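You operate a simulated robot arm through the tools that you are given. There is no shell and no other tool. Be economical: measure what you need, move in short steps, check, and stop when the job is done.

You are at the controls of a simulated two-armed robot. One attempt, no reset.

TASK
Pick up the small carton that says "630" from the open shelf over the ski rack with one hand, pass it to the other hand and put it on the top of the table under the hooks. Set down upright: small carton.

The check looks at the end state, three seconds after you hand in, the way a careful person would. Anything else that was tipped, shoved, dropped, spilled or broken makes it a failure.

THE ROBOT
Two 7-joint arms with two-finger parallel grippers on one trunk, on a base that drives. Base frame: it is fixed to the floor where the robot stands at the start and does not move with it; the origin is under the middle of the robot, x ahead of it, y to its left, z up. Units: m, rad, N and s.
The left shoulder is at the start at [0.061, 0.197, 0.879], the right one opposite. Each reaches about 0.864 m from its shoulder. Places, roughly: top of the table under the hooks [-1.8, 0.2, 0.8]. Payload 1.57 kg a hand.
The TCP of each hand is the grasp point between the finger pads, 0.03 m short of the fingertips. In the tool frame z runs along the fingers and y along their closing line. Largest opening 0.11 m; finger width 0.024, thickness 0.012; the body of the gripper, 0.048 by 0.112 m, starts 0.078 m behind the TCP.
Orientation is that of the tool frame in the base frame, as [roll, pitch, yaw] about the fixed x, y, z axes, in that order (R = Rz(yaw) Ry(pitch) Rx(roll)). With the fingers straight down and closing along the base's y, the tool's x points along the base's -x, its y along +y and its z along -z.

THE INTERFACE
- The arms move only by the tool send_rows. It takes "left_commands", "right_commands" or both (then of equal length, played together; a hand with none holds still); each is a list of rows, each a list of 3 entries, a list of its own where there are three numbers: the finger opening in cm, from 0 to 11, then the shift along the base's x, y, z in units of 250 mm (1.0 is 250 mm), then the turn, a rotation vector about the base's x, y, z in units of 90 degrees (1.0 is 90 degrees). In form: [[grip, [dx, dy, dz], [wx, wy, wz]], ...]. A call has 1 to 20 rows; each row is the pose to reach, as a shift and turn from the pose commanded when the call began. A call with a number of a shift or a turn outside -1 to 1 is refused whole. Each row takes 0.2 s and may step no farther than 0.05 m and 0.15 rad from the row before; otherwise, or with a gripper value out of range, the whole call is refused. A pose out of reach is approached as far as the arm can. The call stops where the force on the tool passes 40 N (or 10 N more than at its start, if that is more) or the arm is blocked; 0.2 s more then pass. The fingers move at their own pace (about 0.072 m/s each) and stop on an object; they squeeze with about 23 N. The grip force told is the motor's: it shows also when the fingers shut on nothing. Time passes only in rows, and 0.2 s behind the last, so rows that repeat a pose let the fingers close. The reply holds the time, the measured pose of the TCP, the force on the tool along the base axes, the opening and the grip force, in the units named above and with some noise, with the torque about the TCP (base axes, N m) and any sound that the robot's microphone picked up.
- Cameras (640 x 400 px; columns grow to the right, rows downward): "scene" is now at [0.125, -0.0007, 1.5232]; the picture's right is [0.01, -1.00, 0.00], its down [-0.21, -0.00, -0.98] and it looks along [0.98, 0.01, -0.21] (base axes); focal length 214 px, centre (320, 200). "left" rides on the left gripper at [0.07, -0.016, -0.141] in its tool frame; the picture's right is [0.23, 0.97, 0.00], its down [-0.85, 0.20, -0.48] and it looks along [-0.47, 0.11, 0.88] (tool axes); focal length 222 px, centre (320, 200). "right" rides on the right gripper at [0.07, 0.016, -0.141] in its tool frame; the picture's right is [-0.23, 0.97, 0.00], its down [-0.85, -0.20, -0.48] and it looks along [-0.47, -0.11, 0.88] (tool axes); focal length 222 px, centre (320, 200). There is no depth. A picture from a camera that has moved, and an enlarged one, comes with that camera's place and axes in the base frame and with its lens.
- grab_frame(camera): a new picture of that camera. The clock stands still meanwhile.
- move_column(by): slides the trunk up (or, below 0, down) by that many m; the arms and the scene camera ride with it, the base frame stays. It gives what a move gives, with no picture.
- drive_base(legs): drives the robot by 1 to 6 legs, each [ahead, left, turn to the left] in m, m and rad, along the robot's own axes; the way and the turn of a leg run together, so that a leg with both is an arc; at most 1.5 m and 3.142 rad a leg. The arms and the cameras ride along, it lands a little off, and it stops where it bumps. It gives what a move gives.
- pan_tilt(pan, tilt): turns the head with the scene camera to pan (to the left, within 1.501 rad either way) and tilt (down, from -0.506 to 1.204), counted from straight ahead of the robot. It gives what a move gives.
- inspect(camera, box): a new picture of the part [left, top, right, bottom] of that camera's present view, enlarged. The clock stands still meanwhile.
- hand_in(): hands the job in; it is judged then, once.

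Go step by step. Nothing tells you exact positions but the pictures and the camera data: compare them with the known pose of the tool, close in by small moves and look again before you grip or let go. The budget is 120 turns and 100 pictures, counting those below and the enlarged ones. Unless the task says otherwise, let go and move clear before handing in.

The tools are called after "Call:" by a JSON object that holds its "op" and its "data". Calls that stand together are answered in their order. send_rows: Moves the arms, as the interface text tells. Its arguments: {"type":"object","properties":{"left_commands":{"type":"array","items":{"type":"array"}},"right_commands":{"type":"array","items":{"type":"array"}}},"required":[]} The other tools are called the same way: move_column (by) slides the trunk up or down; drive_base (legs) drives the base; pan_tilt (pan, tilt) turns the head that bears the scene camera; grab_frame (camera) takes a picture; inspect (camera, box) takes an enlarged picture of a part of a camera's view; hand_in () hands the job in.

At the start:

```text
t: 0.0
left_position: [0.3858, 0.2327, 0.9984]
left_ee_rot: [3.141, -0.001, -3.141]
left_force: [-0.1, 0.4, 1.2]
left_torque: [-0.04, -0.03, 0.03]
left_finger_gap: 0.1103
left_gripper_force: 0.0
right_position: [0.4177, -0.1701, 0.9984]
right_ee_rot: [-3.142, -0.003, 3.141]
right_force: [0.2, -0.2, 0.0]
right_torque: [0.0, -0.02, 0.0]
right_finger_gap: 0.1101
right_gripper_force: 0.1
trunk travel left (down, up): [-0.475, 0.515]
robot x, y, heading: [0.0026, 0.0027, -0.002]
head pan, tilt: [0.007, 0.215]
```

scene: 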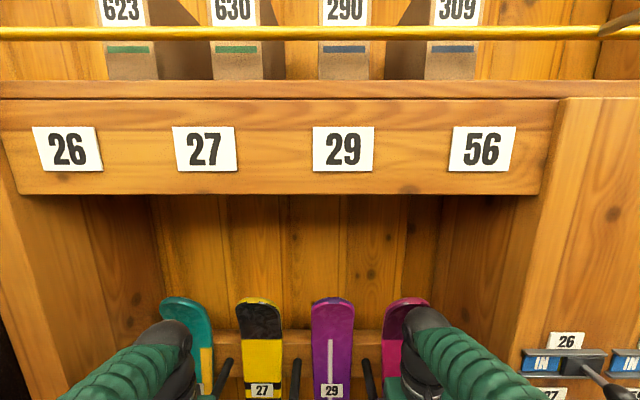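
right: 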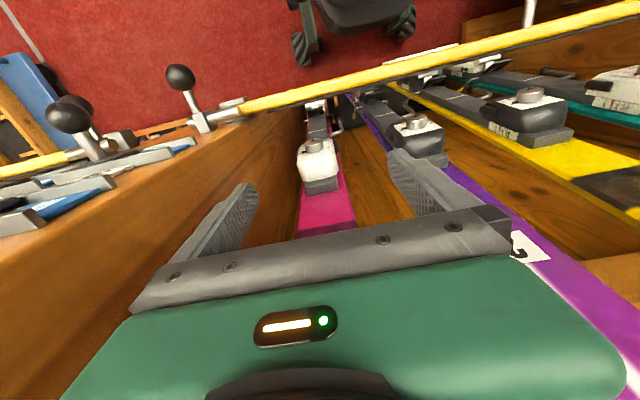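
left: 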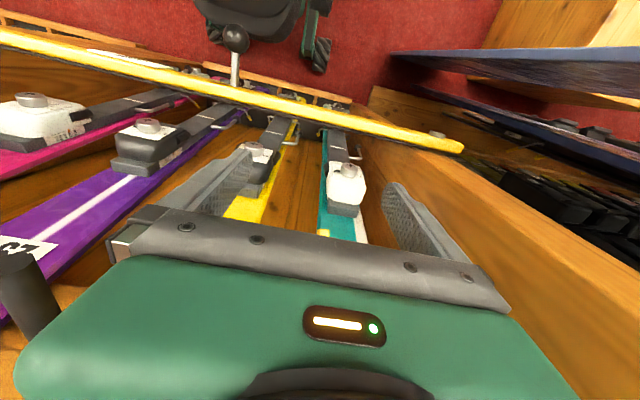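

The cartons stand on the shelf above the rack, behind a yellow bar, and 630 is second from the left. I'll tilt the head up to see them fully and find their place.

Call:
{"op": "pan_tilt", "data": {"pan": 0, "tilt": -0.3}}

Call:
{"op": "grab_frame", "data": {"camera": "scene"}}

```text
t: 0.9
left_position: [0.3836, 0.2327, 0.9987]
left_ee_rot: [-3.141, 0.001, 3.141]
left_force: [-0.1, -0.5, -0.5]
left_torque: [-0.02, 0.0, 0.0]
left_finger_gap: 0.1101
left_gripper_force: 0.0
right_position: [0.4162, -0.1703, 0.9983]
right_ee_rot: [-3.141, 0.001, -3.141]
right_force: [-0.3, -1.0, -0.6]
right_torque: [0.0, -0.01, -0.02]
right_finger_gap: 0.11
right_gripper_force: 0.1
trunk travel left (down, up): [-0.475, 0.515]
robot x, y, heading: [-0.0031, -0.0032, 0.002]
head pan, tilt: [0.0, -0.3]
```

```text
96 pictures are left
camera scene: at [0.1105, -0.0012, 1.5684], right [0.0, -1.0, 0.0], down [0.29, 0.0, -0.96], along [0.96, 0.0, 0.29], focal length 214 px, centre (320, 200)
```

scene: 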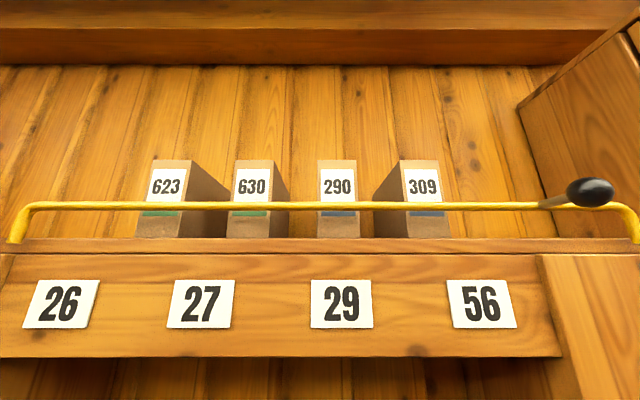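

The carton fronts are at about x≈0.41, z≈1.68, just behind the yellow bar at about x≈0.36. I'll lift the hands a little to clear the lower bar, then back away to get a better view.

Call:
{"op": "send_rows", "data": {"left_commands": [[11, [0, 0, 0.16], [0, 0, 0]], [11, [0, 0, 0.32], [0, 0, 0]], [11, [0, 0, 0.48], [0, 0, 0]]], "right_commands": [[11, [0, 0, 0.16], [0, 0, 0]], [11, [0, 0, 0.32], [0, 0, 0]], [11, [0, 0, 0.48], [0, 0, 0]]]}}

Call:
{"op": "drive_base", "data": {"legs": [[-0.5, 0, 0]]}}

Call:
{"op": "pan_tilt", "data": {"pan": 0, "tilt": 0.1}}

Call:
{"op": "grab_frame", "data": {"camera": "scene"}}

```text
t: 1.7
left_position: [0.3859, 0.2335, 1.1194]
left_ee_rot: [3.141, 0.0, 3.141]
left_force: [-0.6, 0.0, 0.1]
left_torque: [-0.01, 0.01, 0.0]
left_finger_gap: 0.1099
left_gripper_force: 0.2
right_position: [0.416, -0.1694, 1.1193]
right_ee_rot: [-3.14, -0.002, 3.141]
right_force: [-0.8, 0.4, -0.1]
right_torque: [-0.03, 0.02, 0.03]
right_finger_gap: 0.1102
right_gripper_force: 0.0
trunk travel left (down, up): [-0.475, 0.515]
robot x, y, heading: [0.0035, 0.0008, 0.001]
head pan, tilt: [0.0, -0.3]
```

```text
t: 4.7
left_position: [-0.1184, 0.2333, 1.118]
left_ee_rot: [3.14, 0.0, 3.14]
left_force: [0.1, 0.4, -1.0]
left_torque: [0.01, 0.02, 0.01]
left_finger_gap: 0.1099
left_gripper_force: 0.0
right_position: [-0.0888, -0.1685, 1.1179]
right_ee_rot: [-3.14, -0.002, 3.141]
right_force: [-1.0, 0.1, -0.3]
right_torque: [0.01, -0.01, -0.01]
right_finger_gap: 0.11
right_gripper_force: 0.1
trunk travel left (down, up): [-0.475, 0.515]
robot x, y, heading: [-0.5071, -0.0022, -0.002]
head pan, tilt: [0.0, -0.3]
```

```text
t: 5.6
left_position: [-0.1188, 0.233, 1.12]
left_ee_rot: [-3.141, -0.001, 3.14]
left_force: [0.4, -0.5, 0.2]
left_torque: [-0.02, -0.02, 0.01]
left_finger_gap: 0.1098
left_gripper_force: 0.0
right_position: [-0.0895, -0.1691, 1.1189]
right_ee_rot: [3.141, -0.001, 3.14]
right_force: [0.3, 0.5, 0.1]
right_torque: [0.0, 0.03, 0.0]
right_finger_gap: 0.1099
right_gripper_force: 0.1
trunk travel left (down, up): [-0.475, 0.515]
robot x, y, heading: [-0.5041, 0.0002, -0.002]
head pan, tilt: [0.0, 0.099]
```

```text
95 pictures are left
camera scene: at [-0.3806, -0.0009, 1.5339], right [0.0, -1.0, 0.0], down [-0.1, 0.0, -0.99], along [0.99, 0.0, -0.1], focal length 214 px, centre (320, 200)
```

scene: 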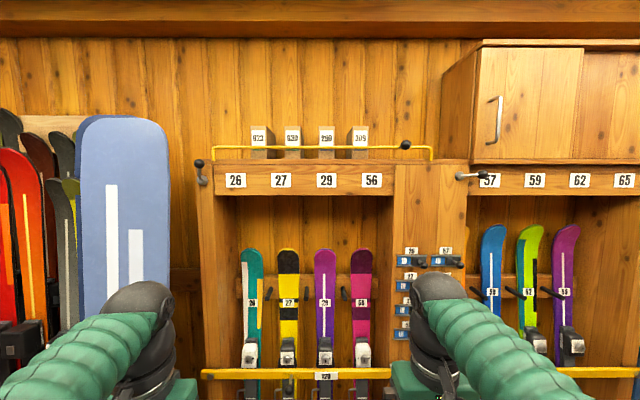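

The rack is as estimated. I'll raise the trunk to look over the bar and see the carton bottoms and depth.

Call:
{"op": "move_column", "data": {"by": 0.45}}

Call:
{"op": "pan_tilt", "data": {"pan": 0, "tilt": 0.4}}

Call:
{"op": "grab_frame", "data": {"camera": "scene"}}

Call:
{"op": "inspect", "data": {"camera": "scene", "box": [200, 100, 440, 250]}}

```text
refused: 0.45 is not a number from -0.4 to 0.4
```

```text
t: 6.4
left_position: [-0.1191, 0.2318, 1.1199]
left_ee_rot: [3.14, 0.0, 3.141]
left_force: [0.3, -0.1, 0.0]
left_torque: [0.01, 0.01, -0.05]
left_finger_gap: 0.11
left_gripper_force: 0.2
right_position: [-0.0888, -0.1697, 1.1194]
right_ee_rot: [3.141, -0.002, 3.14]
right_force: [0.2, -0.5, 0.1]
right_torque: [0.01, 0.0, 0.01]
right_finger_gap: 0.1102
right_gripper_force: 0.1
trunk travel left (down, up): [-0.475, 0.515]
robot x, y, heading: [-0.5039, -0.0008, 0.001]
head pan, tilt: [0.0, 0.4]
```

```text
94 pictures are left
camera scene: at [-0.3802, -0.0009, 1.506], right [0.0, -1.0, 0.0], down [-0.39, 0.0, -0.92], along [0.92, 0.0, -0.39], focal length 214 px, centre (320, 200)
```

scene: 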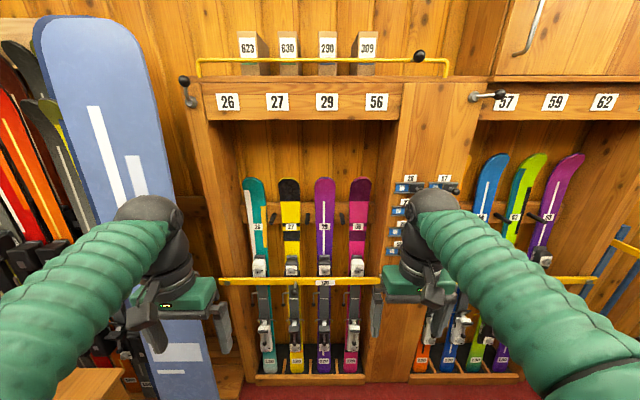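

```text
2.67 times, centred on (320, 175) of scene
camera zoom: at [-0.3802, -0.0009, 1.506], right [0.0, -1.0, 0.0], down [-0.39, 0.0, -0.92], along [0.92, 0.0, -0.39], focal length 572 px, centre (320, 267)
```

zoom: 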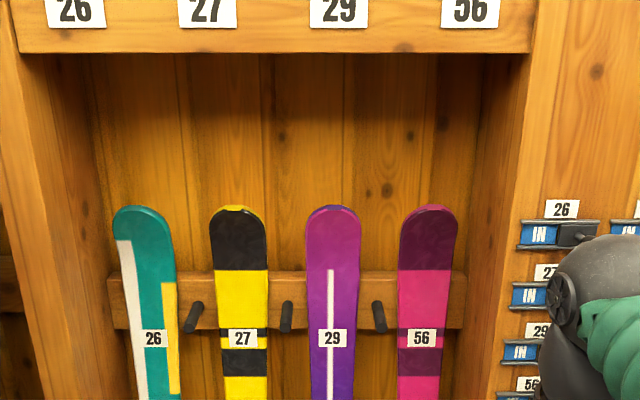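

Call:
{"op": "move_column", "data": {"by": 0.4}}

Call:
{"op": "grab_frame", "data": {"camera": "scene"}}

Call:
{"op": "inspect", "data": {"camera": "scene", "box": [190, 120, 450, 282]}}

```text
t: 10.2
left_position: [-0.1191, 0.2328, 1.5189]
left_ee_rot: [3.141, 0.0, 3.139]
left_force: [0.0, -0.2, 0.8]
left_torque: [0.0, -0.02, 0.02]
left_finger_gap: 0.1102
left_gripper_force: 0.1
right_position: [-0.0886, -0.1689, 1.5193]
right_ee_rot: [3.141, -0.002, -3.142]
right_force: [0.1, -0.2, -0.1]
right_torque: [0.01, -0.03, 0.02]
right_finger_gap: 0.1101
right_gripper_force: 0.1
trunk travel left (down, up): [-0.875, 0.115]
robot x, y, heading: [-0.5043, 0.0021, 0.001]
head pan, tilt: [0.0, 0.4]
```

```text
92 pictures are left
camera scene: at [-0.3795, -0.0009, 1.9059], right [0.0, -1.0, 0.0], down [-0.39, 0.0, -0.92], along [0.92, 0.0, -0.39], focal length 214 px, centre (320, 200)
```

scene: 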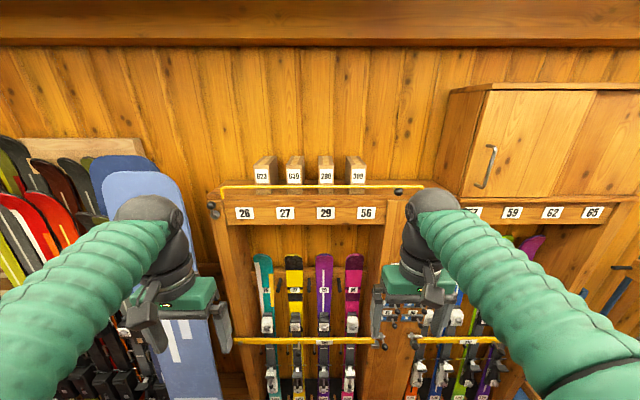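

```text
2.46 times, centred on (320, 201) of scene
camera zoom: at [-0.3795, -0.0009, 1.9059], right [0.0, -1.0, 0.0], down [-0.39, 0.0, -0.92], along [0.92, 0.0, -0.39], focal length 528 px, centre (320, 198)
```

zoom: 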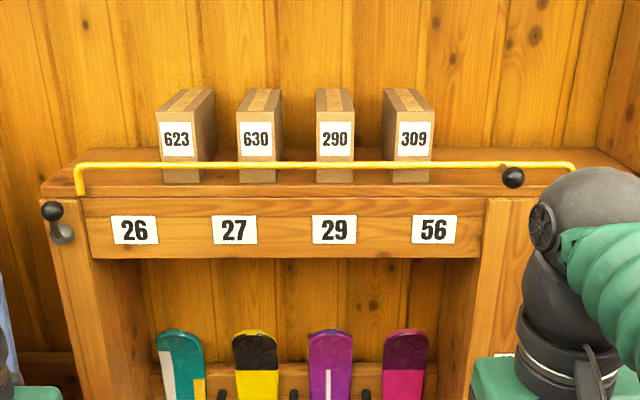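

Carton 630 is about 0.06 wide, 0.16 deep and 0.115 tall. Its front is near x≈0.39, its centre near y≈0.095, and it spans z 1.607–1.72; the bar is at z≈1.64. I'll raise the trunk, lift the left hand above the cartons and pull the right hand back, all before driving in.

Call:
{"op": "move_column", "data": {"by": 0.1}}

Call:
{"op": "send_rows", "data": {"left_commands": [[11, [0, 0, 0.18], [0, 0, 0]], [11, [0, -0.1, 0.36], [0, 0, 0]], [11, [0, -0.2, 0.5], [0, 0, 0]], [11, [0, -0.35, 0.6], [0, 0, 0]], [11, [0, -0.5, 0.72], [0, 0, 0]], [11, [0, -0.54, 0.8], [0, 0, 0]]], "right_commands": [[11, [-0.18, 0, 0], [0, 0, 0]], [11, [-0.34, -0.1, 0], [0, 0, 0]], [11, [-0.5, -0.2, 0], [0, 0, 0]], [11, [-0.65, -0.3, 0], [0, 0, 0]], [11, [-0.8, -0.4, 0], [0, 0, 0]], [11, [-0.8, -0.4, 0], [0, 0, 0]]]}}

Call:
{"op": "grab_frame", "data": {"camera": "scene"}}

Call:
{"op": "grab_frame", "data": {"camera": "left"}}

```text
t: 11.5
left_position: [-0.1178, 0.2332, 1.6191]
left_ee_rot: [-3.141, 0.001, 3.138]
left_force: [-0.8, -0.3, 0.1]
left_torque: [0.03, 0.01, -0.04]
left_finger_gap: 0.1101
left_gripper_force: 0.1
right_position: [-0.0874, -0.1686, 1.6188]
right_ee_rot: [-3.141, 0.001, 3.138]
right_force: [-0.7, -0.2, -0.1]
right_torque: [0.0, 0.01, 0.0]
right_finger_gap: 0.1101
right_gripper_force: 0.2
trunk travel left (down, up): [-0.975, 0.015]
robot x, y, heading: [-0.503, 0.0024, -0.003]
head pan, tilt: [0.0, 0.4]
```

```text
refused: row 2 steps farther than a row can; nothing moved
```

```text
90 pictures are left
camera scene: at [-0.3795, -0.0008, 2.0059], right [0.0, -1.0, 0.0], down [-0.39, 0.0, -0.92], along [0.92, 0.0, -0.39], focal length 214 px, centre (320, 200)
```

scene: 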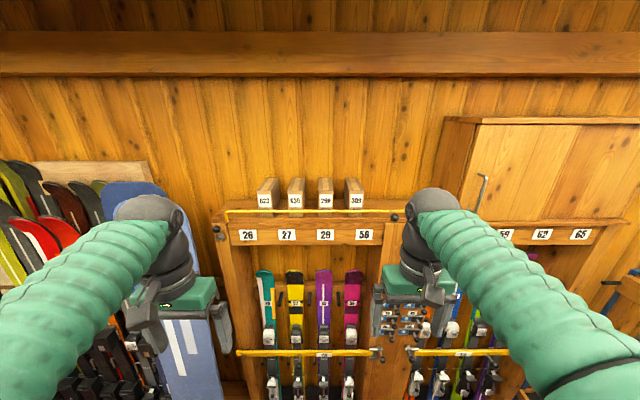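

```text
89 pictures are left
camera left: at [-0.1877, 0.2167, 1.762], right [-0.22, 0.97, 0.0], down [0.86, 0.2, 0.48], along [0.47, 0.11, -0.88], focal length 222 px, centre (320, 200)
```

left: 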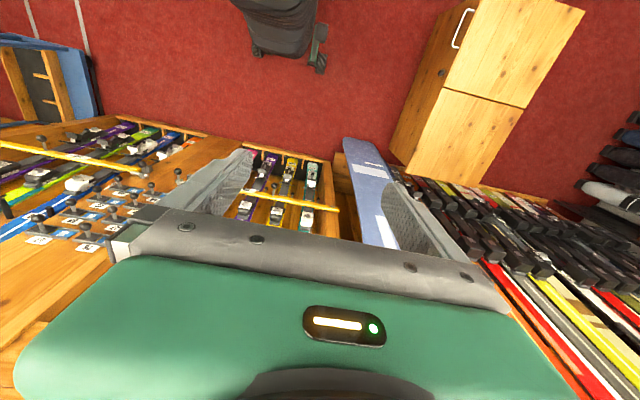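

The row steps were too long, so I'll resend them in smaller steps.

Call:
{"op": "send_rows", "data": {"left_commands": [[11, [0, 0, 0.18], [0, 0, 0]], [11, [0, -0.08, 0.34], [0, 0, 0]], [11, [0, -0.18, 0.49], [0, 0, 0]], [11, [0, -0.3, 0.62], [0, 0, 0]], [11, [0, -0.42, 0.74], [0, 0, 0]], [11, [0, -0.54, 0.8], [0, 0, 0]]], "right_commands": [[11, [-0.15, 0, 0], [0, 0, 0]], [11, [-0.3, -0.1, 0], [0, 0, 0]], [11, [-0.45, -0.2, 0], [0, 0, 0]], [11, [-0.6, -0.3, 0], [0, 0, 0]], [11, [-0.75, -0.4, 0], [0, 0, 0]], [11, [-0.8, -0.4, 0], [0, 0, 0]]]}}

Call:
{"op": "grab_frame", "data": {"camera": "scene"}}

```text
t: 12.9
left_position: [-0.1345, 0.1199, 1.7106]
left_ee_rot: [-3.142, 0.005, 3.139]
left_force: [0.4, 0.3, 0.1]
left_torque: [0.03, -0.03, 0.04]
left_finger_gap: 0.11
left_gripper_force: 0.1
left hand out of reach, approached as far as the arm can: row 3, 4, 5, 6
right_position: [-0.2111, -0.2832, 1.5838]
right_ee_rot: [-3.142, 0.001, 3.14]
right_force: [-0.7, -0.6, 0.0]
right_torque: [-0.01, -0.03, -0.01]
right_finger_gap: 0.1099
right_gripper_force: 0.0
right hand out of reach, approached as far as the arm can: row 4, 5, 6
trunk travel left (down, up): [-0.975, 0.015]
robot x, y, heading: [-0.5031, 0.002, -0.001]
head pan, tilt: [0.0, 0.4]
```

```text
88 pictures are left
camera scene: at [-0.3799, -0.0037, 2.006], right [0.0, -1.0, 0.0], down [-0.39, 0.0, -0.92], along [0.92, 0.0, -0.39], focal length 214 px, centre (320, 200)
```

scene: 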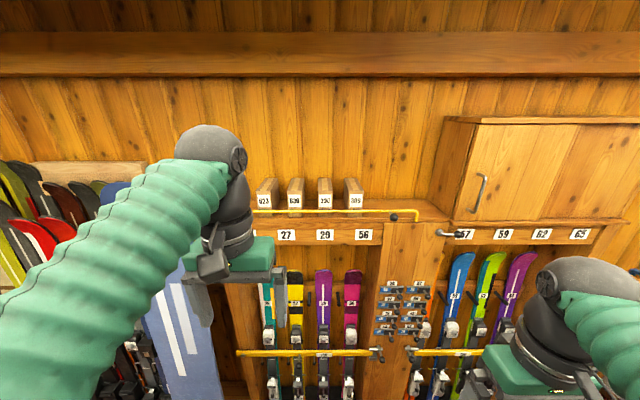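

Straight-down is out of reach this high, so I'll grip with the fingers pointing forward and the hand's camera on top, to clear the bar. First I'll lower the left hand and turn it about the vertical.

Call:
{"op": "send_rows", "data": {"left_commands": [[11, [0, 0, -0.1], [0, 0, 0.09]], [11, [0, 0, -0.2], [0, 0, 0.18]], [11, [0, 0, -0.3], [0, 0, 0.27]], [11, [0, 0, -0.4], [0, 0, 0.36]], [11, [0, 0, -0.5], [0, 0, 0.45]], [11, [0, 0, -0.6], [0, 0, 0.54]], [11, [0, 0, -0.7], [0, 0, 0.63]], [11, [0, 0, -0.8], [0, 0, 0.72]], [11, [0, 0, -0.9], [0, 0, 0.81]], [11, [0, 0, -0.9], [0, 0, 0.9]], [11, [0, 0, -0.9], [0, 0, 0.99]]]}}

```text
t: 15.3
left_position: [-0.1351, 0.1157, 1.4803]
left_ee_rot: [3.14, 0.002, -1.588]
left_force: [0.5, 0.2, -0.1]
left_torque: [-0.01, 0.01, 0.0]
left_finger_gap: 0.1102
left_gripper_force: 0.0
right_position: [-0.2096, -0.2816, 1.5843]
right_ee_rot: [3.14, -0.001, 3.14]
right_force: [0.1, 0.8, 0.3]
right_torque: [0.02, 0.04, 0.02]
right_finger_gap: 0.1099
right_gripper_force: 0.0
trunk travel left (down, up): [-0.975, 0.015]
robot x, y, heading: [-0.5067, 0.0003, -0.003]
head pan, tilt: [0.0, 0.4]
```

Call:
{"op": "send_rows", "data": {"left_commands": [[11, [0, 0, 0], [0, 0, 0.09]], [11, [0, 0, 0], [0, 0, 0.18]], [11, [0, 0, 0], [0, 0, 0.27]], [11, [0, 0, 0], [0, 0, 0.36]], [11, [0, 0, 0], [0, 0, 0.45]], [11, [0, 0, 0], [0, 0, 0.54]], [11, [0, 0, 0], [0, 0, 0.63]], [11, [0, 0, 0], [0, 0, 0.72]], [11, [0, 0, 0], [0, 0, 0.81]], [11, [0, 0, 0], [0, 0, 0.9]], [11, [0, 0, 0], [0, 0, 0.99]], [11, [0, 0, 0], [0, 0, 1.0]]]}}

Call:
{"op": "grab_frame", "data": {"camera": "scene"}}

```text
t: 17.9
left_position: [-0.1271, 0.1283, 1.4781]
left_ee_rot: [3.137, 0.006, -0.02]
left_force: [0.3, 0.7, 0.2]
left_torque: [-0.02, 0.0, 0.0]
left_finger_gap: 0.1103
left_gripper_force: 0.0
left hand out of reach, approached as far as the arm can: row 11, 12
right_position: [-0.2054, -0.2797, 1.583]
right_ee_rot: [-3.141, -0.003, 3.14]
right_force: [0.2, -0.6, 0.0]
right_torque: [0.01, 0.06, 0.0]
right_finger_gap: 0.1099
right_gripper_force: 0.0
trunk travel left (down, up): [-0.975, 0.015]
robot x, y, heading: [-0.5068, 0.0029, -0.001]
head pan, tilt: [0.0, 0.4]
```

```text
87 pictures are left
camera scene: at [-0.3757, -0.0029, 2.0056], right [0.0, -1.0, 0.0], down [-0.39, 0.0, -0.92], along [0.92, 0.0, -0.39], focal length 214 px, centre (320, 200)
```

scene: 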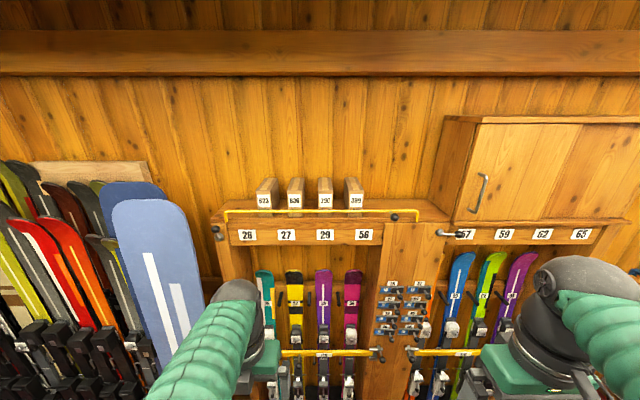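

The hand is flipped, close to the wrist's limit. Now I'll pitch the fingers up to point forward.

Call:
{"op": "send_rows", "data": {"left_commands": [[11, [0, 0, 0.05], [0, -0.09, 0]], [11, [0, 0, 0.1], [0, -0.18, 0]], [11, [0, 0, 0.15], [0, -0.27, 0]], [11, [0, 0, 0.2], [0, -0.36, 0]], [11, [0, 0, 0.25], [0, -0.45, 0]], [11, [0, 0, 0.3], [0, -0.54, 0]], [11, [0, 0, 0.35], [0, -0.63, 0]], [11, [0, 0, 0.4], [0, -0.72, 0]], [11, [0, 0, 0.45], [0, -0.81, 0]], [11, [0, 0, 0.5], [0, -0.9, 0]], [11, [0, 0, 0.55], [0, -0.99, 0]], [11, [0, 0, 0.6], [0, -1.0, 0]]]}}

Call:
{"op": "grab_frame", "data": {"camera": "scene"}}

```text
t: 20.5
left_position: [-0.0973, 0.0179, 1.6161]
left_ee_rot: [-1.785, -1.548, -1.353]
left_force: [-0.5, -0.1, -0.3]
left_torque: [-0.02, -0.02, 0.01]
left_finger_gap: 0.1101
left_gripper_force: 0.1
left hand out of reach, approached as far as the arm can: row 1, 2, 3, 4, 5, 6, 7, 8, 9, 10, 11, 12
right_position: [-0.2118, -0.2853, 1.5838]
right_ee_rot: [3.141, 0.001, 3.141]
right_force: [-0.1, -0.7, 0.3]
right_torque: [0.01, -0.03, -0.04]
right_finger_gap: 0.1101
right_gripper_force: 0.1
trunk travel left (down, up): [-0.975, 0.015]
robot x, y, heading: [-0.5022, -0.0013, -0.002]
head pan, tilt: [0.0, 0.4]
```

```text
86 pictures are left
camera scene: at [-0.3824, -0.0068, 2.0061], right [0.0, -1.0, 0.0], down [-0.39, 0.0, -0.92], along [0.92, 0.0, -0.39], focal length 214 px, centre (320, 200)
```

scene: 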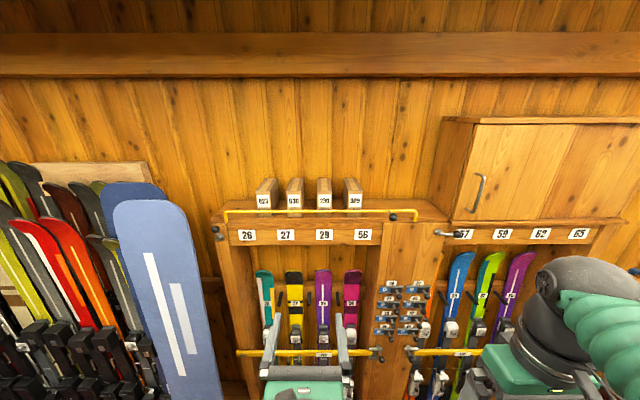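

The left hand now points forward with its camera on top. I'll line it up with the carton's y and height, staying clear in front of the rack, and look through the hand camera.

Call:
{"op": "send_rows", "data": {"left_commands": [[11, [0.06, 0.08, 0.08], [0, 0, 0]], [11, [0.12, 0.16, 0.16], [0, 0, 0]], [11, [0.18, 0.24, 0.24], [0, 0, 0]], [11, [0.2, 0.31, 0.32], [0, 0, 0]], [11, [0.2, 0.31, 0.36], [0, 0, 0]]]}}

Call:
{"op": "grab_frame", "data": {"camera": "left"}}

Call:
{"op": "grab_frame", "data": {"camera": "scene"}}

```text
t: 21.7
left_position: [-0.0435, 0.0628, 1.6207]
left_ee_rot: [-1.645, -1.552, -1.496]
left_force: [0.3, -0.6, 0.4]
left_torque: [-0.02, -0.02, 0.0]
left_finger_gap: 0.11
left_gripper_force: 0.0
left hand out of reach, approached as far as the arm can: row 1, 2, 3, 4, 5
right_position: [-0.2098, -0.2824, 1.5838]
right_ee_rot: [-3.141, -0.001, 3.138]
right_force: [-0.5, 0.2, 0.4]
right_torque: [-0.02, 0.03, -0.01]
right_finger_gap: 0.11
right_gripper_force: 0.0
trunk travel left (down, up): [-0.975, 0.015]
robot x, y, heading: [-0.5047, 0.0025, -0.001]
head pan, tilt: [0.0, 0.4]
```

```text
85 pictures are left
camera left: at [-0.1847, 0.0781, 1.6924], right [0.0, -0.98, 0.21], down [-0.48, -0.18, -0.86], along [0.88, -0.1, -0.47], focal length 222 px, centre (320, 200)
```

left: 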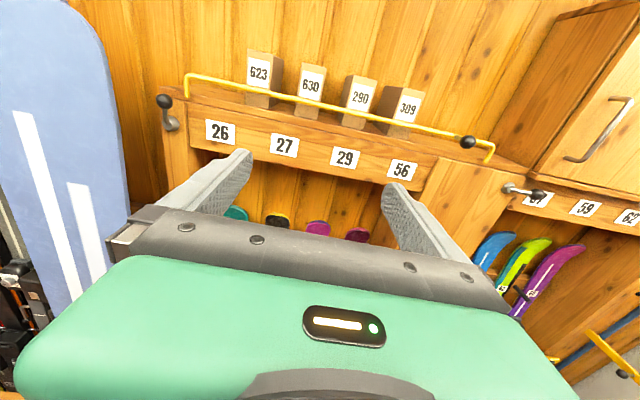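

```text
84 pictures are left
camera scene: at [-0.3813, -0.0025, 2.0061], right [0.0, -1.0, 0.0], down [-0.39, 0.0, -0.92], along [0.92, 0.0, -0.39], focal length 214 px, centre (320, 200)
```

scene: 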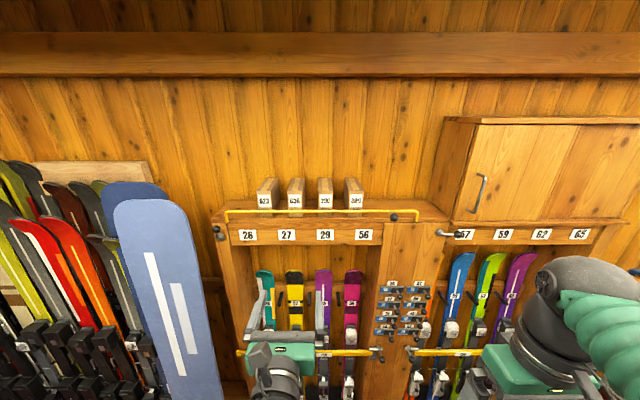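

Call:
{"op": "send_rows", "data": {"left_commands": [[11, [0.1, 0.02, 0.08], [0, 0, 0]], [11, [0.2, 0.04, 0.16], [0, 0, 0]], [11, [0.3, 0.06, 0.24], [0, 0, 0]], [11, [0.4, 0.08, 0.32], [0, 0, 0]], [11, [0.5, 0.1, 0.34], [0, 0, 0]], [11, [0.6, 0.12, 0.34], [0, 0, 0]], [11, [0.7, 0.12, 0.34], [0, 0, 0]]]}}

```text
t: 23.3
left_position: [0.136, 0.0939, 1.7043]
left_ee_rot: [-1.761, -1.55, -1.381]
left_force: [-0.3, 0.1, -0.6]
left_torque: [0.01, 0.01, -0.02]
left_finger_gap: 0.11
left_gripper_force: 0.1
right_position: [-0.2087, -0.2822, 1.5842]
right_ee_rot: [3.141, -0.003, 3.14]
right_force: [0.3, 0.7, 0.1]
right_torque: [0.01, -0.01, -0.03]
right_finger_gap: 0.1101
right_gripper_force: 0.1
trunk travel left (down, up): [-0.975, 0.015]
robot x, y, heading: [-0.504, -0.0026, -0.004]
head pan, tilt: [0.0, 0.4]
```

The arm reached that pose. The left hand is in line with the carton at about y 0.094, z 1.704. I'll check with the cameras.

Call:
{"op": "grab_frame", "data": {"camera": "left"}}

Call:
{"op": "grab_frame", "data": {"camera": "scene"}}

```text
83 pictures are left
camera left: at [-0.0052, 0.1081, 1.7767], right [0.0, -0.98, 0.21], down [-0.48, -0.18, -0.86], along [0.88, -0.1, -0.47], focal length 222 px, centre (320, 200)
```

left: 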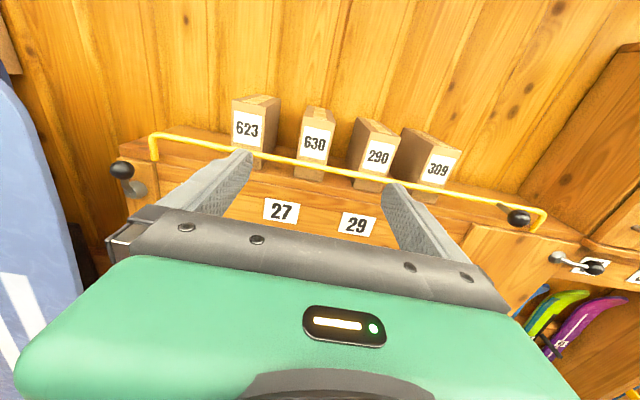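

```text
82 pictures are left
camera scene: at [-0.3773, -0.0026, 2.0058], right [0.0, -1.0, 0.0], down [-0.39, 0.0, -0.92], along [0.92, 0.0, -0.39], focal length 214 px, centre (320, 200)
```

scene: 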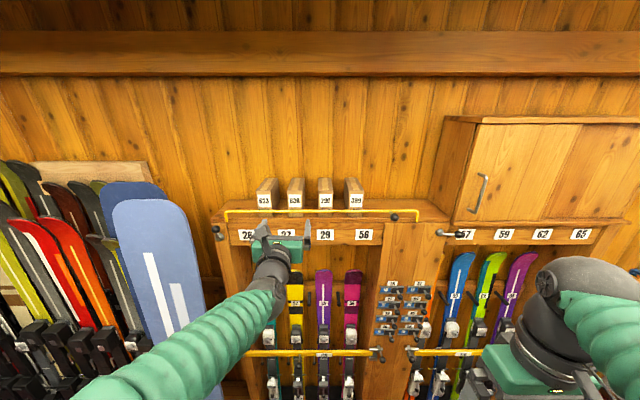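

The hand camera agrees: 630 is at y≈0.094, z≈1.678. I'll drive forward 0.2 m, lower the hand slightly, and check again.

Call:
{"op": "drive_base", "data": {"legs": [[0.2, 0, 0]]}}

Call:
{"op": "send_rows", "data": {"left_commands": [[11, [0, 0, -0.05], [0, 0, 0]], [11, [0, 0, -0.05], [0, 0, 0]]]}}

Call:
{"op": "grab_frame", "data": {"camera": "left"}}

Call:
{"op": "grab_frame", "data": {"camera": "scene"}}

```text
t: 24.9
left_position: [0.3289, 0.0942, 1.709]
left_ee_rot: [-1.496, -1.552, -1.645]
left_force: [-0.4, 0.2, -0.1]
left_torque: [0.01, 0.0, 0.02]
left_finger_gap: 0.1102
left_gripper_force: 0.1
right_position: [-0.0132, -0.2812, 1.5853]
right_ee_rot: [3.141, 0.005, 3.139]
right_force: [0.7, -0.5, 0.1]
right_torque: [-0.01, -0.03, 0.01]
right_finger_gap: 0.11
right_gripper_force: 0.0
trunk travel left (down, up): [-0.975, 0.015]
robot x, y, heading: [-0.2985, -0.0012, -0.0]
head pan, tilt: [0.0, 0.4]
```

```text
t: 25.5
left_position: [0.3327, 0.0931, 1.6954]
left_ee_rot: [-1.638, -1.553, -1.505]
left_force: [0.0, -0.5, 0.9]
left_torque: [0.0, -0.01, -0.01]
left_finger_gap: 0.11
left_gripper_force: 0.1
right_position: [-0.0101, -0.282, 1.5841]
right_ee_rot: [3.141, -0.001, 3.139]
right_force: [-1.3, -0.4, 0.3]
right_torque: [0.0, -0.02, 0.01]
right_finger_gap: 0.11
right_gripper_force: 0.0
trunk travel left (down, up): [-0.975, 0.015]
robot x, y, heading: [-0.3018, -0.0027, -0.002]
head pan, tilt: [0.0, 0.4]
```

```text
81 pictures are left
camera left: at [0.1919, 0.1078, 1.7659], right [0.0, -0.98, 0.21], down [-0.48, -0.18, -0.86], along [0.88, -0.1, -0.47], focal length 222 px, centre (320, 200)
```

left: 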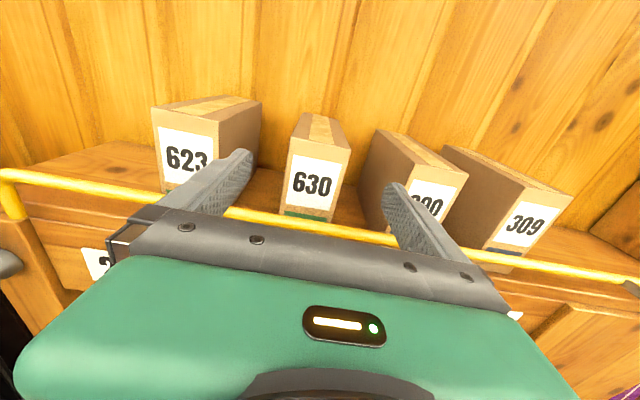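

```text
80 pictures are left
camera scene: at [-0.1787, -0.0028, 2.006], right [0.0, -1.0, 0.0], down [-0.39, 0.0, -0.92], along [0.92, 0.0, -0.39], focal length 214 px, centre (320, 200)
```

scene: 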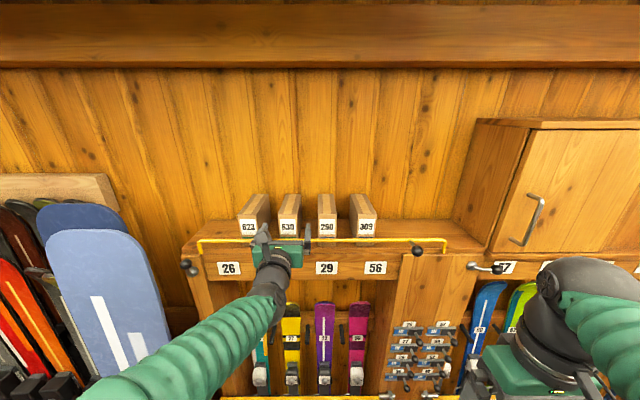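

The carton front is at x≈0.386 and it sits centred between the fingers, with the bar at x 0.363, z 1.642 below the hand. I'll slide in to TCP x≈0.445.

Call:
{"op": "send_rows", "data": {"left_commands": [[11, [0.12, 0.01, 0], [0, 0, 0]], [11, [0.24, 0.01, 0], [0, 0, 0]], [11, [0.36, 0.01, 0], [0, 0, 0]], [11, [0.45, 0.01, 0], [0, 0, 0]], [11, [0.45, 0.01, 0], [0, 0, 0]]]}}

Call:
{"op": "grab_frame", "data": {"camera": "left"}}

Call:
{"op": "inspect", "data": {"camera": "scene", "box": [200, 160, 440, 310]}}

```text
t: 26.7
left_position: [0.4476, 0.0963, 1.6919]
left_ee_rot: [-1.718, -1.552, -1.424]
left_force: [0.1, 0.0, 0.4]
left_torque: [0.03, -0.01, 0.0]
left_finger_gap: 0.11
left_gripper_force: 0.1
right_position: [-0.008, -0.2801, 1.5845]
right_ee_rot: [3.141, 0.0, 3.14]
right_force: [-0.6, -0.1, 0.2]
right_torque: [0.02, 0.02, 0.0]
right_finger_gap: 0.11
right_gripper_force: 0.0
trunk travel left (down, up): [-0.975, 0.015]
robot x, y, heading: [-0.3055, 0.0027, -0.002]
head pan, tilt: [0.0, 0.4]
```

```text
79 pictures are left
camera left: at [0.306, 0.1122, 1.7638], right [0.0, -0.98, 0.21], down [-0.48, -0.18, -0.86], along [0.88, -0.1, -0.47], focal length 222 px, centre (320, 200)
```

left: 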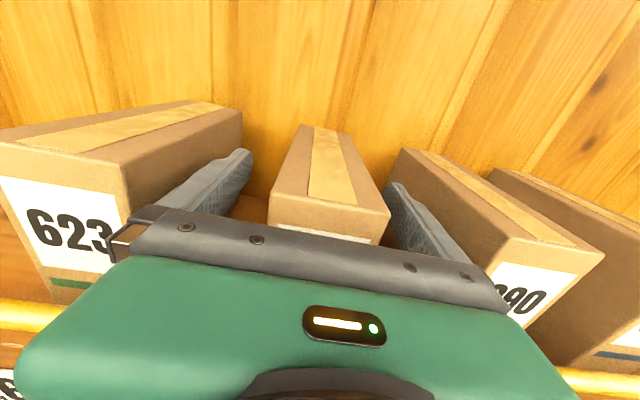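

```text
2.67 times, centred on (320, 235) of scene
camera zoom: at [-0.1773, -0.0019, 2.0059], right [0.0, -1.0, 0.0], down [-0.39, 0.0, -0.92], along [0.92, 0.0, -0.39], focal length 572 px, centre (320, 107)
```

zoom: 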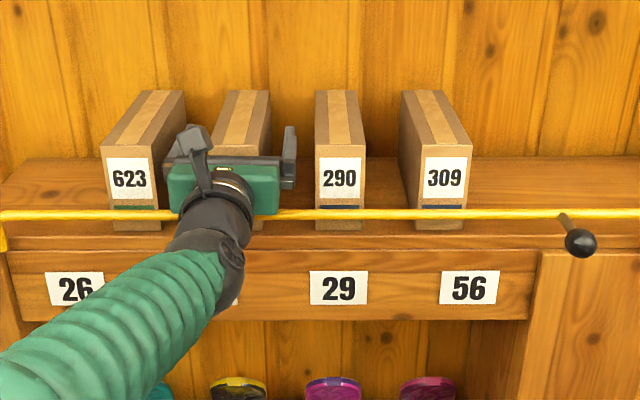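

The carton is well centred between the fingers (≈0.098 against TCP 0.096), so I'll close.

Call:
{"op": "send_rows", "data": {"left_commands": [[0, [0, 0, 0], [0, 0, 0]], [0, [0, 0, 0], [0, 0, 0]], [0, [0, 0, 0], [0, 0, 0]], [0, [0, 0, 0], [0, 0, 0]], [0, [0, 0, 0], [0, 0, 0]]]}}

```text
t: 27.9
left_position: [0.446, 0.0961, 1.6942]
left_ee_rot: [-1.67, -1.553, -1.473]
left_force: [-0.7, 0.3, 1.5]
left_torque: [-0.14, 0.29, 0.01]
left_finger_gap: 0.0583
left_gripper_force: 22.5
right_position: [-0.0096, -0.2814, 1.5838]
right_ee_rot: [-3.141, 0.001, 3.138]
right_force: [0.1, -0.1, -0.3]
right_torque: [0.02, -0.03, 0.01]
right_finger_gap: 0.11
right_gripper_force: 0.0
trunk travel left (down, up): [-0.975, 0.015]
robot x, y, heading: [-0.3017, -0.003, 0.003]
head pan, tilt: [0.0, 0.4]
```

Gripped, with a gap of 0.058. I'll lift about 7 cm in small steps.

Call:
{"op": "send_rows", "data": {"left_commands": [[0, [0, 0, 0.04], [0, 0, 0]], [0, [0, 0, 0.08], [0, 0, 0]], [0, [0, 0, 0.12], [0, 0, 0]], [0, [0, 0, 0.16], [0, 0, 0]], [0, [0, 0, 0.2], [0, 0, 0]], [0, [0, 0, 0.24], [0, 0, 0]], [0, [0, 0, 0.28], [0, 0, 0]]]}}

Call:
{"op": "inspect", "data": {"camera": "scene", "box": [200, 160, 440, 310]}}

Call:
{"op": "grab_frame", "data": {"camera": "left"}}

```text
t: 29.5
left_position: [0.4462, 0.0963, 1.764]
left_ee_rot: [-1.669, -1.552, -1.472]
left_force: [-1.0, 0.0, -3.6]
left_torque: [-0.04, 0.05, 0.0]
left_finger_gap: 0.0581
left_gripper_force: 22.7
right_position: [-0.0071, -0.2826, 1.5849]
right_ee_rot: [-3.142, 0.0, 3.139]
right_force: [-0.7, -0.7, 0.1]
right_torque: [0.01, -0.03, 0.01]
right_finger_gap: 0.11
right_gripper_force: 0.0
trunk travel left (down, up): [-0.975, 0.015]
robot x, y, heading: [-0.3022, 0.0002, -0.0]
head pan, tilt: [0.0, 0.4]
```

```text
2.67 times, centred on (320, 235) of scene
camera zoom: at [-0.1775, -0.0026, 2.0059], right [0.0, -1.0, 0.0], down [-0.39, 0.0, -0.92], along [0.92, 0.0, -0.39], focal length 572 px, centre (320, 107)
```

zoom: 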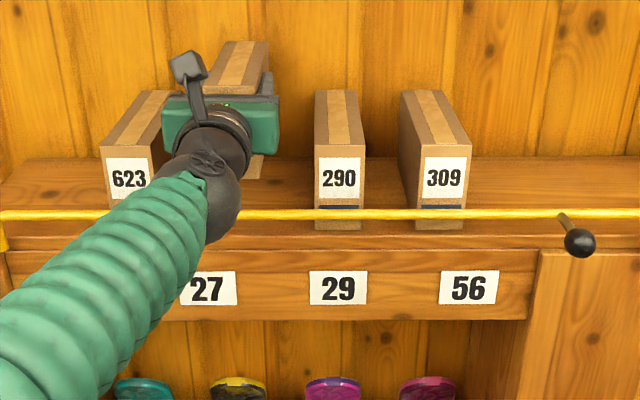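

```text
76 pictures are left
camera left: at [0.3059, 0.1106, 1.8346], right [0.0, -0.98, 0.21], down [-0.48, -0.18, -0.86], along [0.88, -0.1, -0.47], focal length 222 px, centre (320, 200)
```

left: 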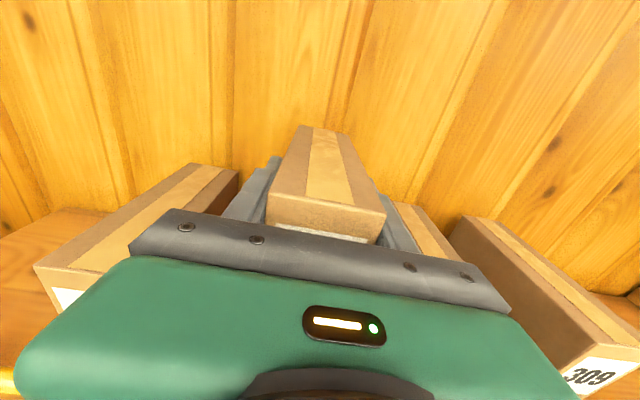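

The carton lifted cleanly: its bottom is at about 1.677, above the bar at 1.65. I'll back straight away.

Call:
{"op": "send_rows", "data": {"left_commands": [[0, [0, 0, 0.06], [0, 0, 0]], [0, [0, 0, 0.08], [0, 0, 0]]]}}

Call:
{"op": "drive_base", "data": {"legs": [[-0.3, 0, 0]]}}

Call:
{"op": "grab_frame", "data": {"camera": "left"}}

Call:
{"op": "grab_frame", "data": {"camera": "scene"}}

```text
t: 30.1
left_position: [0.4471, 0.0947, 1.783]
left_ee_rot: [-1.697, -1.55, -1.445]
left_force: [0.4, -0.4, -2.5]
left_torque: [0.03, 0.07, 0.03]
left_finger_gap: 0.0582
left_gripper_force: 22.9
right_position: [-0.0093, -0.2816, 1.584]
right_ee_rot: [3.14, 0.001, 3.139]
right_force: [-0.6, -0.4, -0.4]
right_torque: [0.0, 0.01, -0.01]
right_finger_gap: 0.1096
right_gripper_force: 0.1
trunk travel left (down, up): [-0.975, 0.015]
robot x, y, heading: [-0.3062, 0.0016, -0.005]
head pan, tilt: [0.0, 0.4]
```

```text
t: 32.2
left_position: [0.1545, 0.094, 1.7773]
left_ee_rot: [-2.01, -1.551, -1.135]
left_force: [1.0, -0.8, -3.5]
left_torque: [-0.02, 0.04, -0.01]
left_finger_gap: 0.058
left_gripper_force: 23.2
right_position: [-0.3003, -0.2824, 1.5818]
right_ee_rot: [-3.141, -0.008, 3.137]
right_force: [1.1, 0.0, 0.0]
right_torque: [-0.02, 0.02, 0.01]
right_finger_gap: 0.1099
right_gripper_force: 0.2
trunk travel left (down, up): [-0.975, 0.015]
robot x, y, heading: [-0.6057, 0.0013, -0.002]
head pan, tilt: [0.0, 0.4]
```

```text
75 pictures are left
camera left: at [0.0147, 0.11, 1.8502], right [0.0, -0.98, 0.21], down [-0.49, -0.18, -0.85], along [0.87, -0.1, -0.48], focal length 222 px, centre (320, 200)
```

left: 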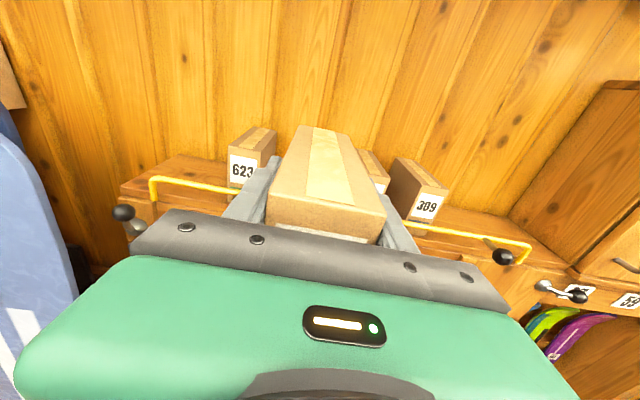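

```text
74 pictures are left
camera scene: at [-0.4676, -0.0021, 2.005], right [0.0, -1.0, 0.0], down [-0.4, 0.0, -0.92], along [0.92, 0.0, -0.4], focal length 214 px, centre (320, 200)
```

scene: 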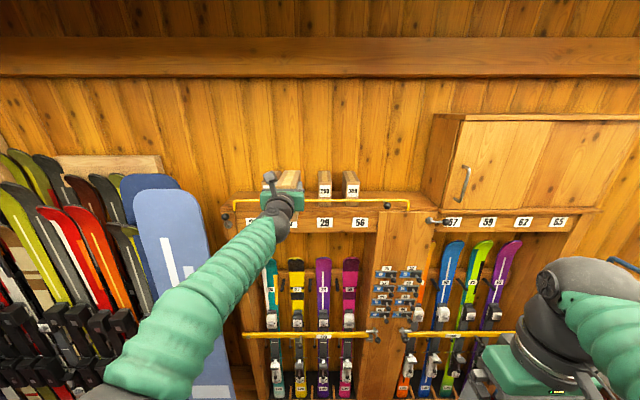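

All clear. I'll back up a bit more and lower the trunk to a comfortable height for the hand-over.

Call:
{"op": "drive_base", "data": {"legs": [[-0.15, 0, 0]]}}

Call:
{"op": "move_column", "data": {"by": -0.4}}

Call:
{"op": "grab_frame", "data": {"camera": "scene"}}

```text
t: 33.6
left_position: [0.0005, 0.0973, 1.7775]
left_ee_rot: [-2.045, -1.547, -1.094]
left_force: [-0.7, 0.3, -2.4]
left_torque: [-0.01, 0.04, 0.01]
left_finger_gap: 0.0581
left_gripper_force: 22.9
right_position: [-0.4556, -0.2798, 1.5819]
right_ee_rot: [-3.142, -0.009, 3.14]
right_force: [0.4, -0.2, -0.4]
right_torque: [0.0, 0.02, 0.04]
right_finger_gap: 0.11
right_gripper_force: 0.1
trunk travel left (down, up): [-0.975, 0.015]
robot x, y, heading: [-0.7597, -0.0003, -0.005]
head pan, tilt: [0.0, 0.4]
```

```text
t: 37.4
left_position: [-0.013, 0.097, 1.383]
left_ee_rot: [-1.674, -1.55, -1.466]
left_force: [-0.4, 0.9, -2.7]
left_torque: [0.01, 0.09, -0.01]
left_finger_gap: 0.0578
left_gripper_force: 22.7
right_position: [-0.4672, -0.2796, 1.1843]
right_ee_rot: [3.141, 0.0, -3.14]
right_force: [-0.6, 0.9, 0.5]
right_torque: [0.01, 0.03, -0.03]
right_finger_gap: 0.1101
right_gripper_force: 0.2
trunk travel left (down, up): [-0.575, 0.415]
robot x, y, heading: [-0.7585, -0.0036, -0.002]
head pan, tilt: [0.0, 0.4]
```

```text
73 pictures are left
camera scene: at [-0.6347, -0.0011, 1.6059], right [0.0, -1.0, 0.0], down [-0.39, 0.0, -0.92], along [0.92, 0.0, -0.39], focal length 214 px, centre (320, 200)
```

scene: 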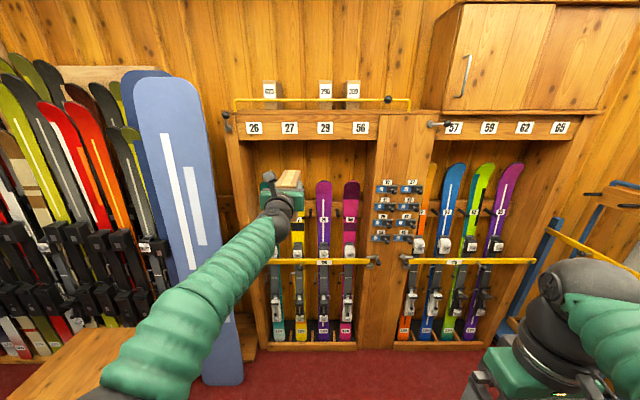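

Next is the hand-over. I'll bring the left hand with the carton closer to the middle, at about rel. x 0.5, z 1.2, keeping it level.

Call:
{"op": "send_rows", "data": {"left_commands": [[0, [-0.1, -0.04, -0.07], [0, 0, 0]], [0, [-0.2, -0.08, -0.14], [0, 0, 0]], [0, [-0.3, -0.12, -0.21], [0, 0, 0]], [0, [-0.4, -0.16, -0.28], [0, 0, 0]], [0, [-0.5, -0.2, -0.35], [0, 0, 0]], [0, [-0.6, -0.24, -0.42], [0, 0, 0]], [0, [-0.7, -0.28, -0.49], [0, 0, 0]], [0, [-0.8, -0.32, -0.56], [0, 0, 0]], [0, [-0.9, -0.36, -0.63], [0, 0, 0]], [0, [-1.0, -0.38, -0.7], [0, 0, 0]]]}}

Call:
{"op": "grab_frame", "data": {"camera": "scene"}}

```text
t: 39.6
left_position: [-0.2558, 0.0124, 1.2159]
left_ee_rot: [-1.244, -1.561, -1.865]
left_force: [-0.5, -1.0, -1.9]
left_torque: [-0.01, 0.1, 0.0]
left_finger_gap: 0.0581
left_gripper_force: 22.6
right_position: [-0.4692, -0.2799, 1.1887]
right_ee_rot: [3.141, 0.002, 3.141]
right_force: [-0.5, 0.7, 0.4]
right_torque: [0.01, -0.02, 0.0]
right_finger_gap: 0.11
right_gripper_force: 0.1
trunk travel left (down, up): [-0.575, 0.415]
robot x, y, heading: [-0.7565, 0.0002, -0.003]
head pan, tilt: [0.0, 0.4]
```

```text
72 pictures are left
camera scene: at [-0.6365, -0.0016, 1.6096], right [0.0, -1.0, 0.0], down [-0.39, 0.0, -0.92], along [0.92, 0.0, -0.39], focal length 214 px, centre (320, 200)
```

scene: 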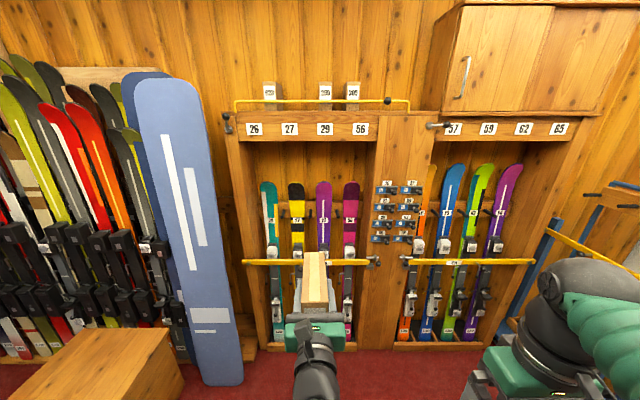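

The left hand holds the carton level at (-0.256, 0.012, 1.216). I'll lower it 10 cm and bring the right hand forward at its own side, slightly raised.

Call:
{"op": "send_rows", "data": {"left_commands": [[0, [0, 0, -0.1], [0, 0, 0]], [0, [0, 0, -0.2], [0, 0, 0]], [0, [0, 0, -0.3], [0, 0, 0]], [0, [0, 0, -0.4], [0, 0, 0]], [0, [0, 0, -0.4], [0, 0, 0]], [0, [0, 0, -0.4], [0, 0, 0]], [0, [0, 0, -0.4], [0, 0, 0]], [0, [0, 0, -0.4], [0, 0, 0]]], "right_commands": [[11, [0.125, 0, 0.05], [0, 0, 0]], [11, [0.25, 0, 0.1], [0, 0, 0]], [11, [0.375, 0, 0.15], [0, 0, 0]], [11, [0.5, 0, 0.2], [0, 0, 0]], [11, [0.625, 0, 0.2], [0, 0, 0]], [11, [0.75, 0, 0.2], [0, 0, 0]], [11, [0.875, 0, 0.2], [0, 0, 0]], [11, [1.0, 0, 0.2], [0, 0, 0]]]}}

Call:
{"op": "grab_frame", "data": {"camera": "scene"}}

Call:
{"op": "grab_frame", "data": {"camera": "right"}}

```text
t: 41.4
left_position: [-0.2627, 0.0011, 1.1082]
left_ee_rot: [-1.715, -1.551, -1.425]
left_force: [-0.1, -0.2, -2.0]
left_torque: [0.04, 0.04, 0.01]
left_finger_gap: 0.0578
left_gripper_force: 23.2
right_position: [-0.2307, -0.2811, 1.2311]
right_ee_rot: [3.14, 0.002, -3.14]
right_force: [0.9, 0.5, 0.4]
right_torque: [-0.02, 0.02, 0.0]
right_finger_gap: 0.1098
right_gripper_force: 0.0
right hand out of reach, approached as far as the arm can: row 8
trunk travel left (down, up): [-0.575, 0.415]
robot x, y, heading: [-0.7571, 0.0046, 0.002]
head pan, tilt: [0.0, 0.4]
```

```text
71 pictures are left
camera scene: at [-0.6321, -0.0027, 1.6056], right [0.0, -1.0, 0.0], down [-0.39, 0.0, -0.92], along [0.92, 0.0, -0.39], focal length 214 px, centre (320, 200)
```

scene: 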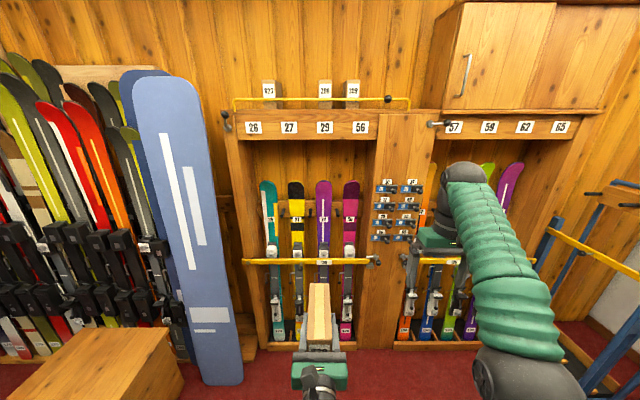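

```text
70 pictures are left
camera right: at [-0.2993, -0.2649, 1.3731], right [0.23, 0.97, 0.0], down [0.85, -0.2, 0.48], along [0.47, -0.11, -0.88], focal length 222 px, centre (320, 200)
```

right: 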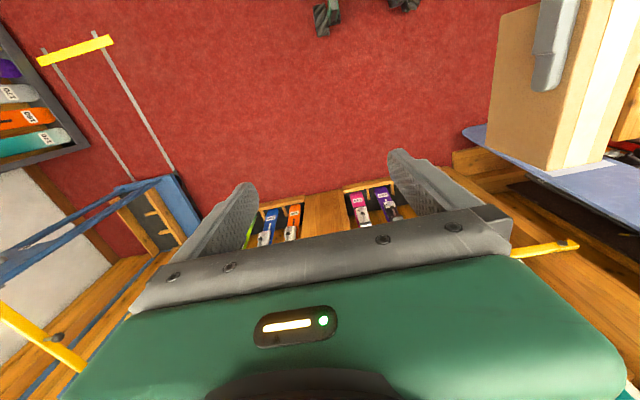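

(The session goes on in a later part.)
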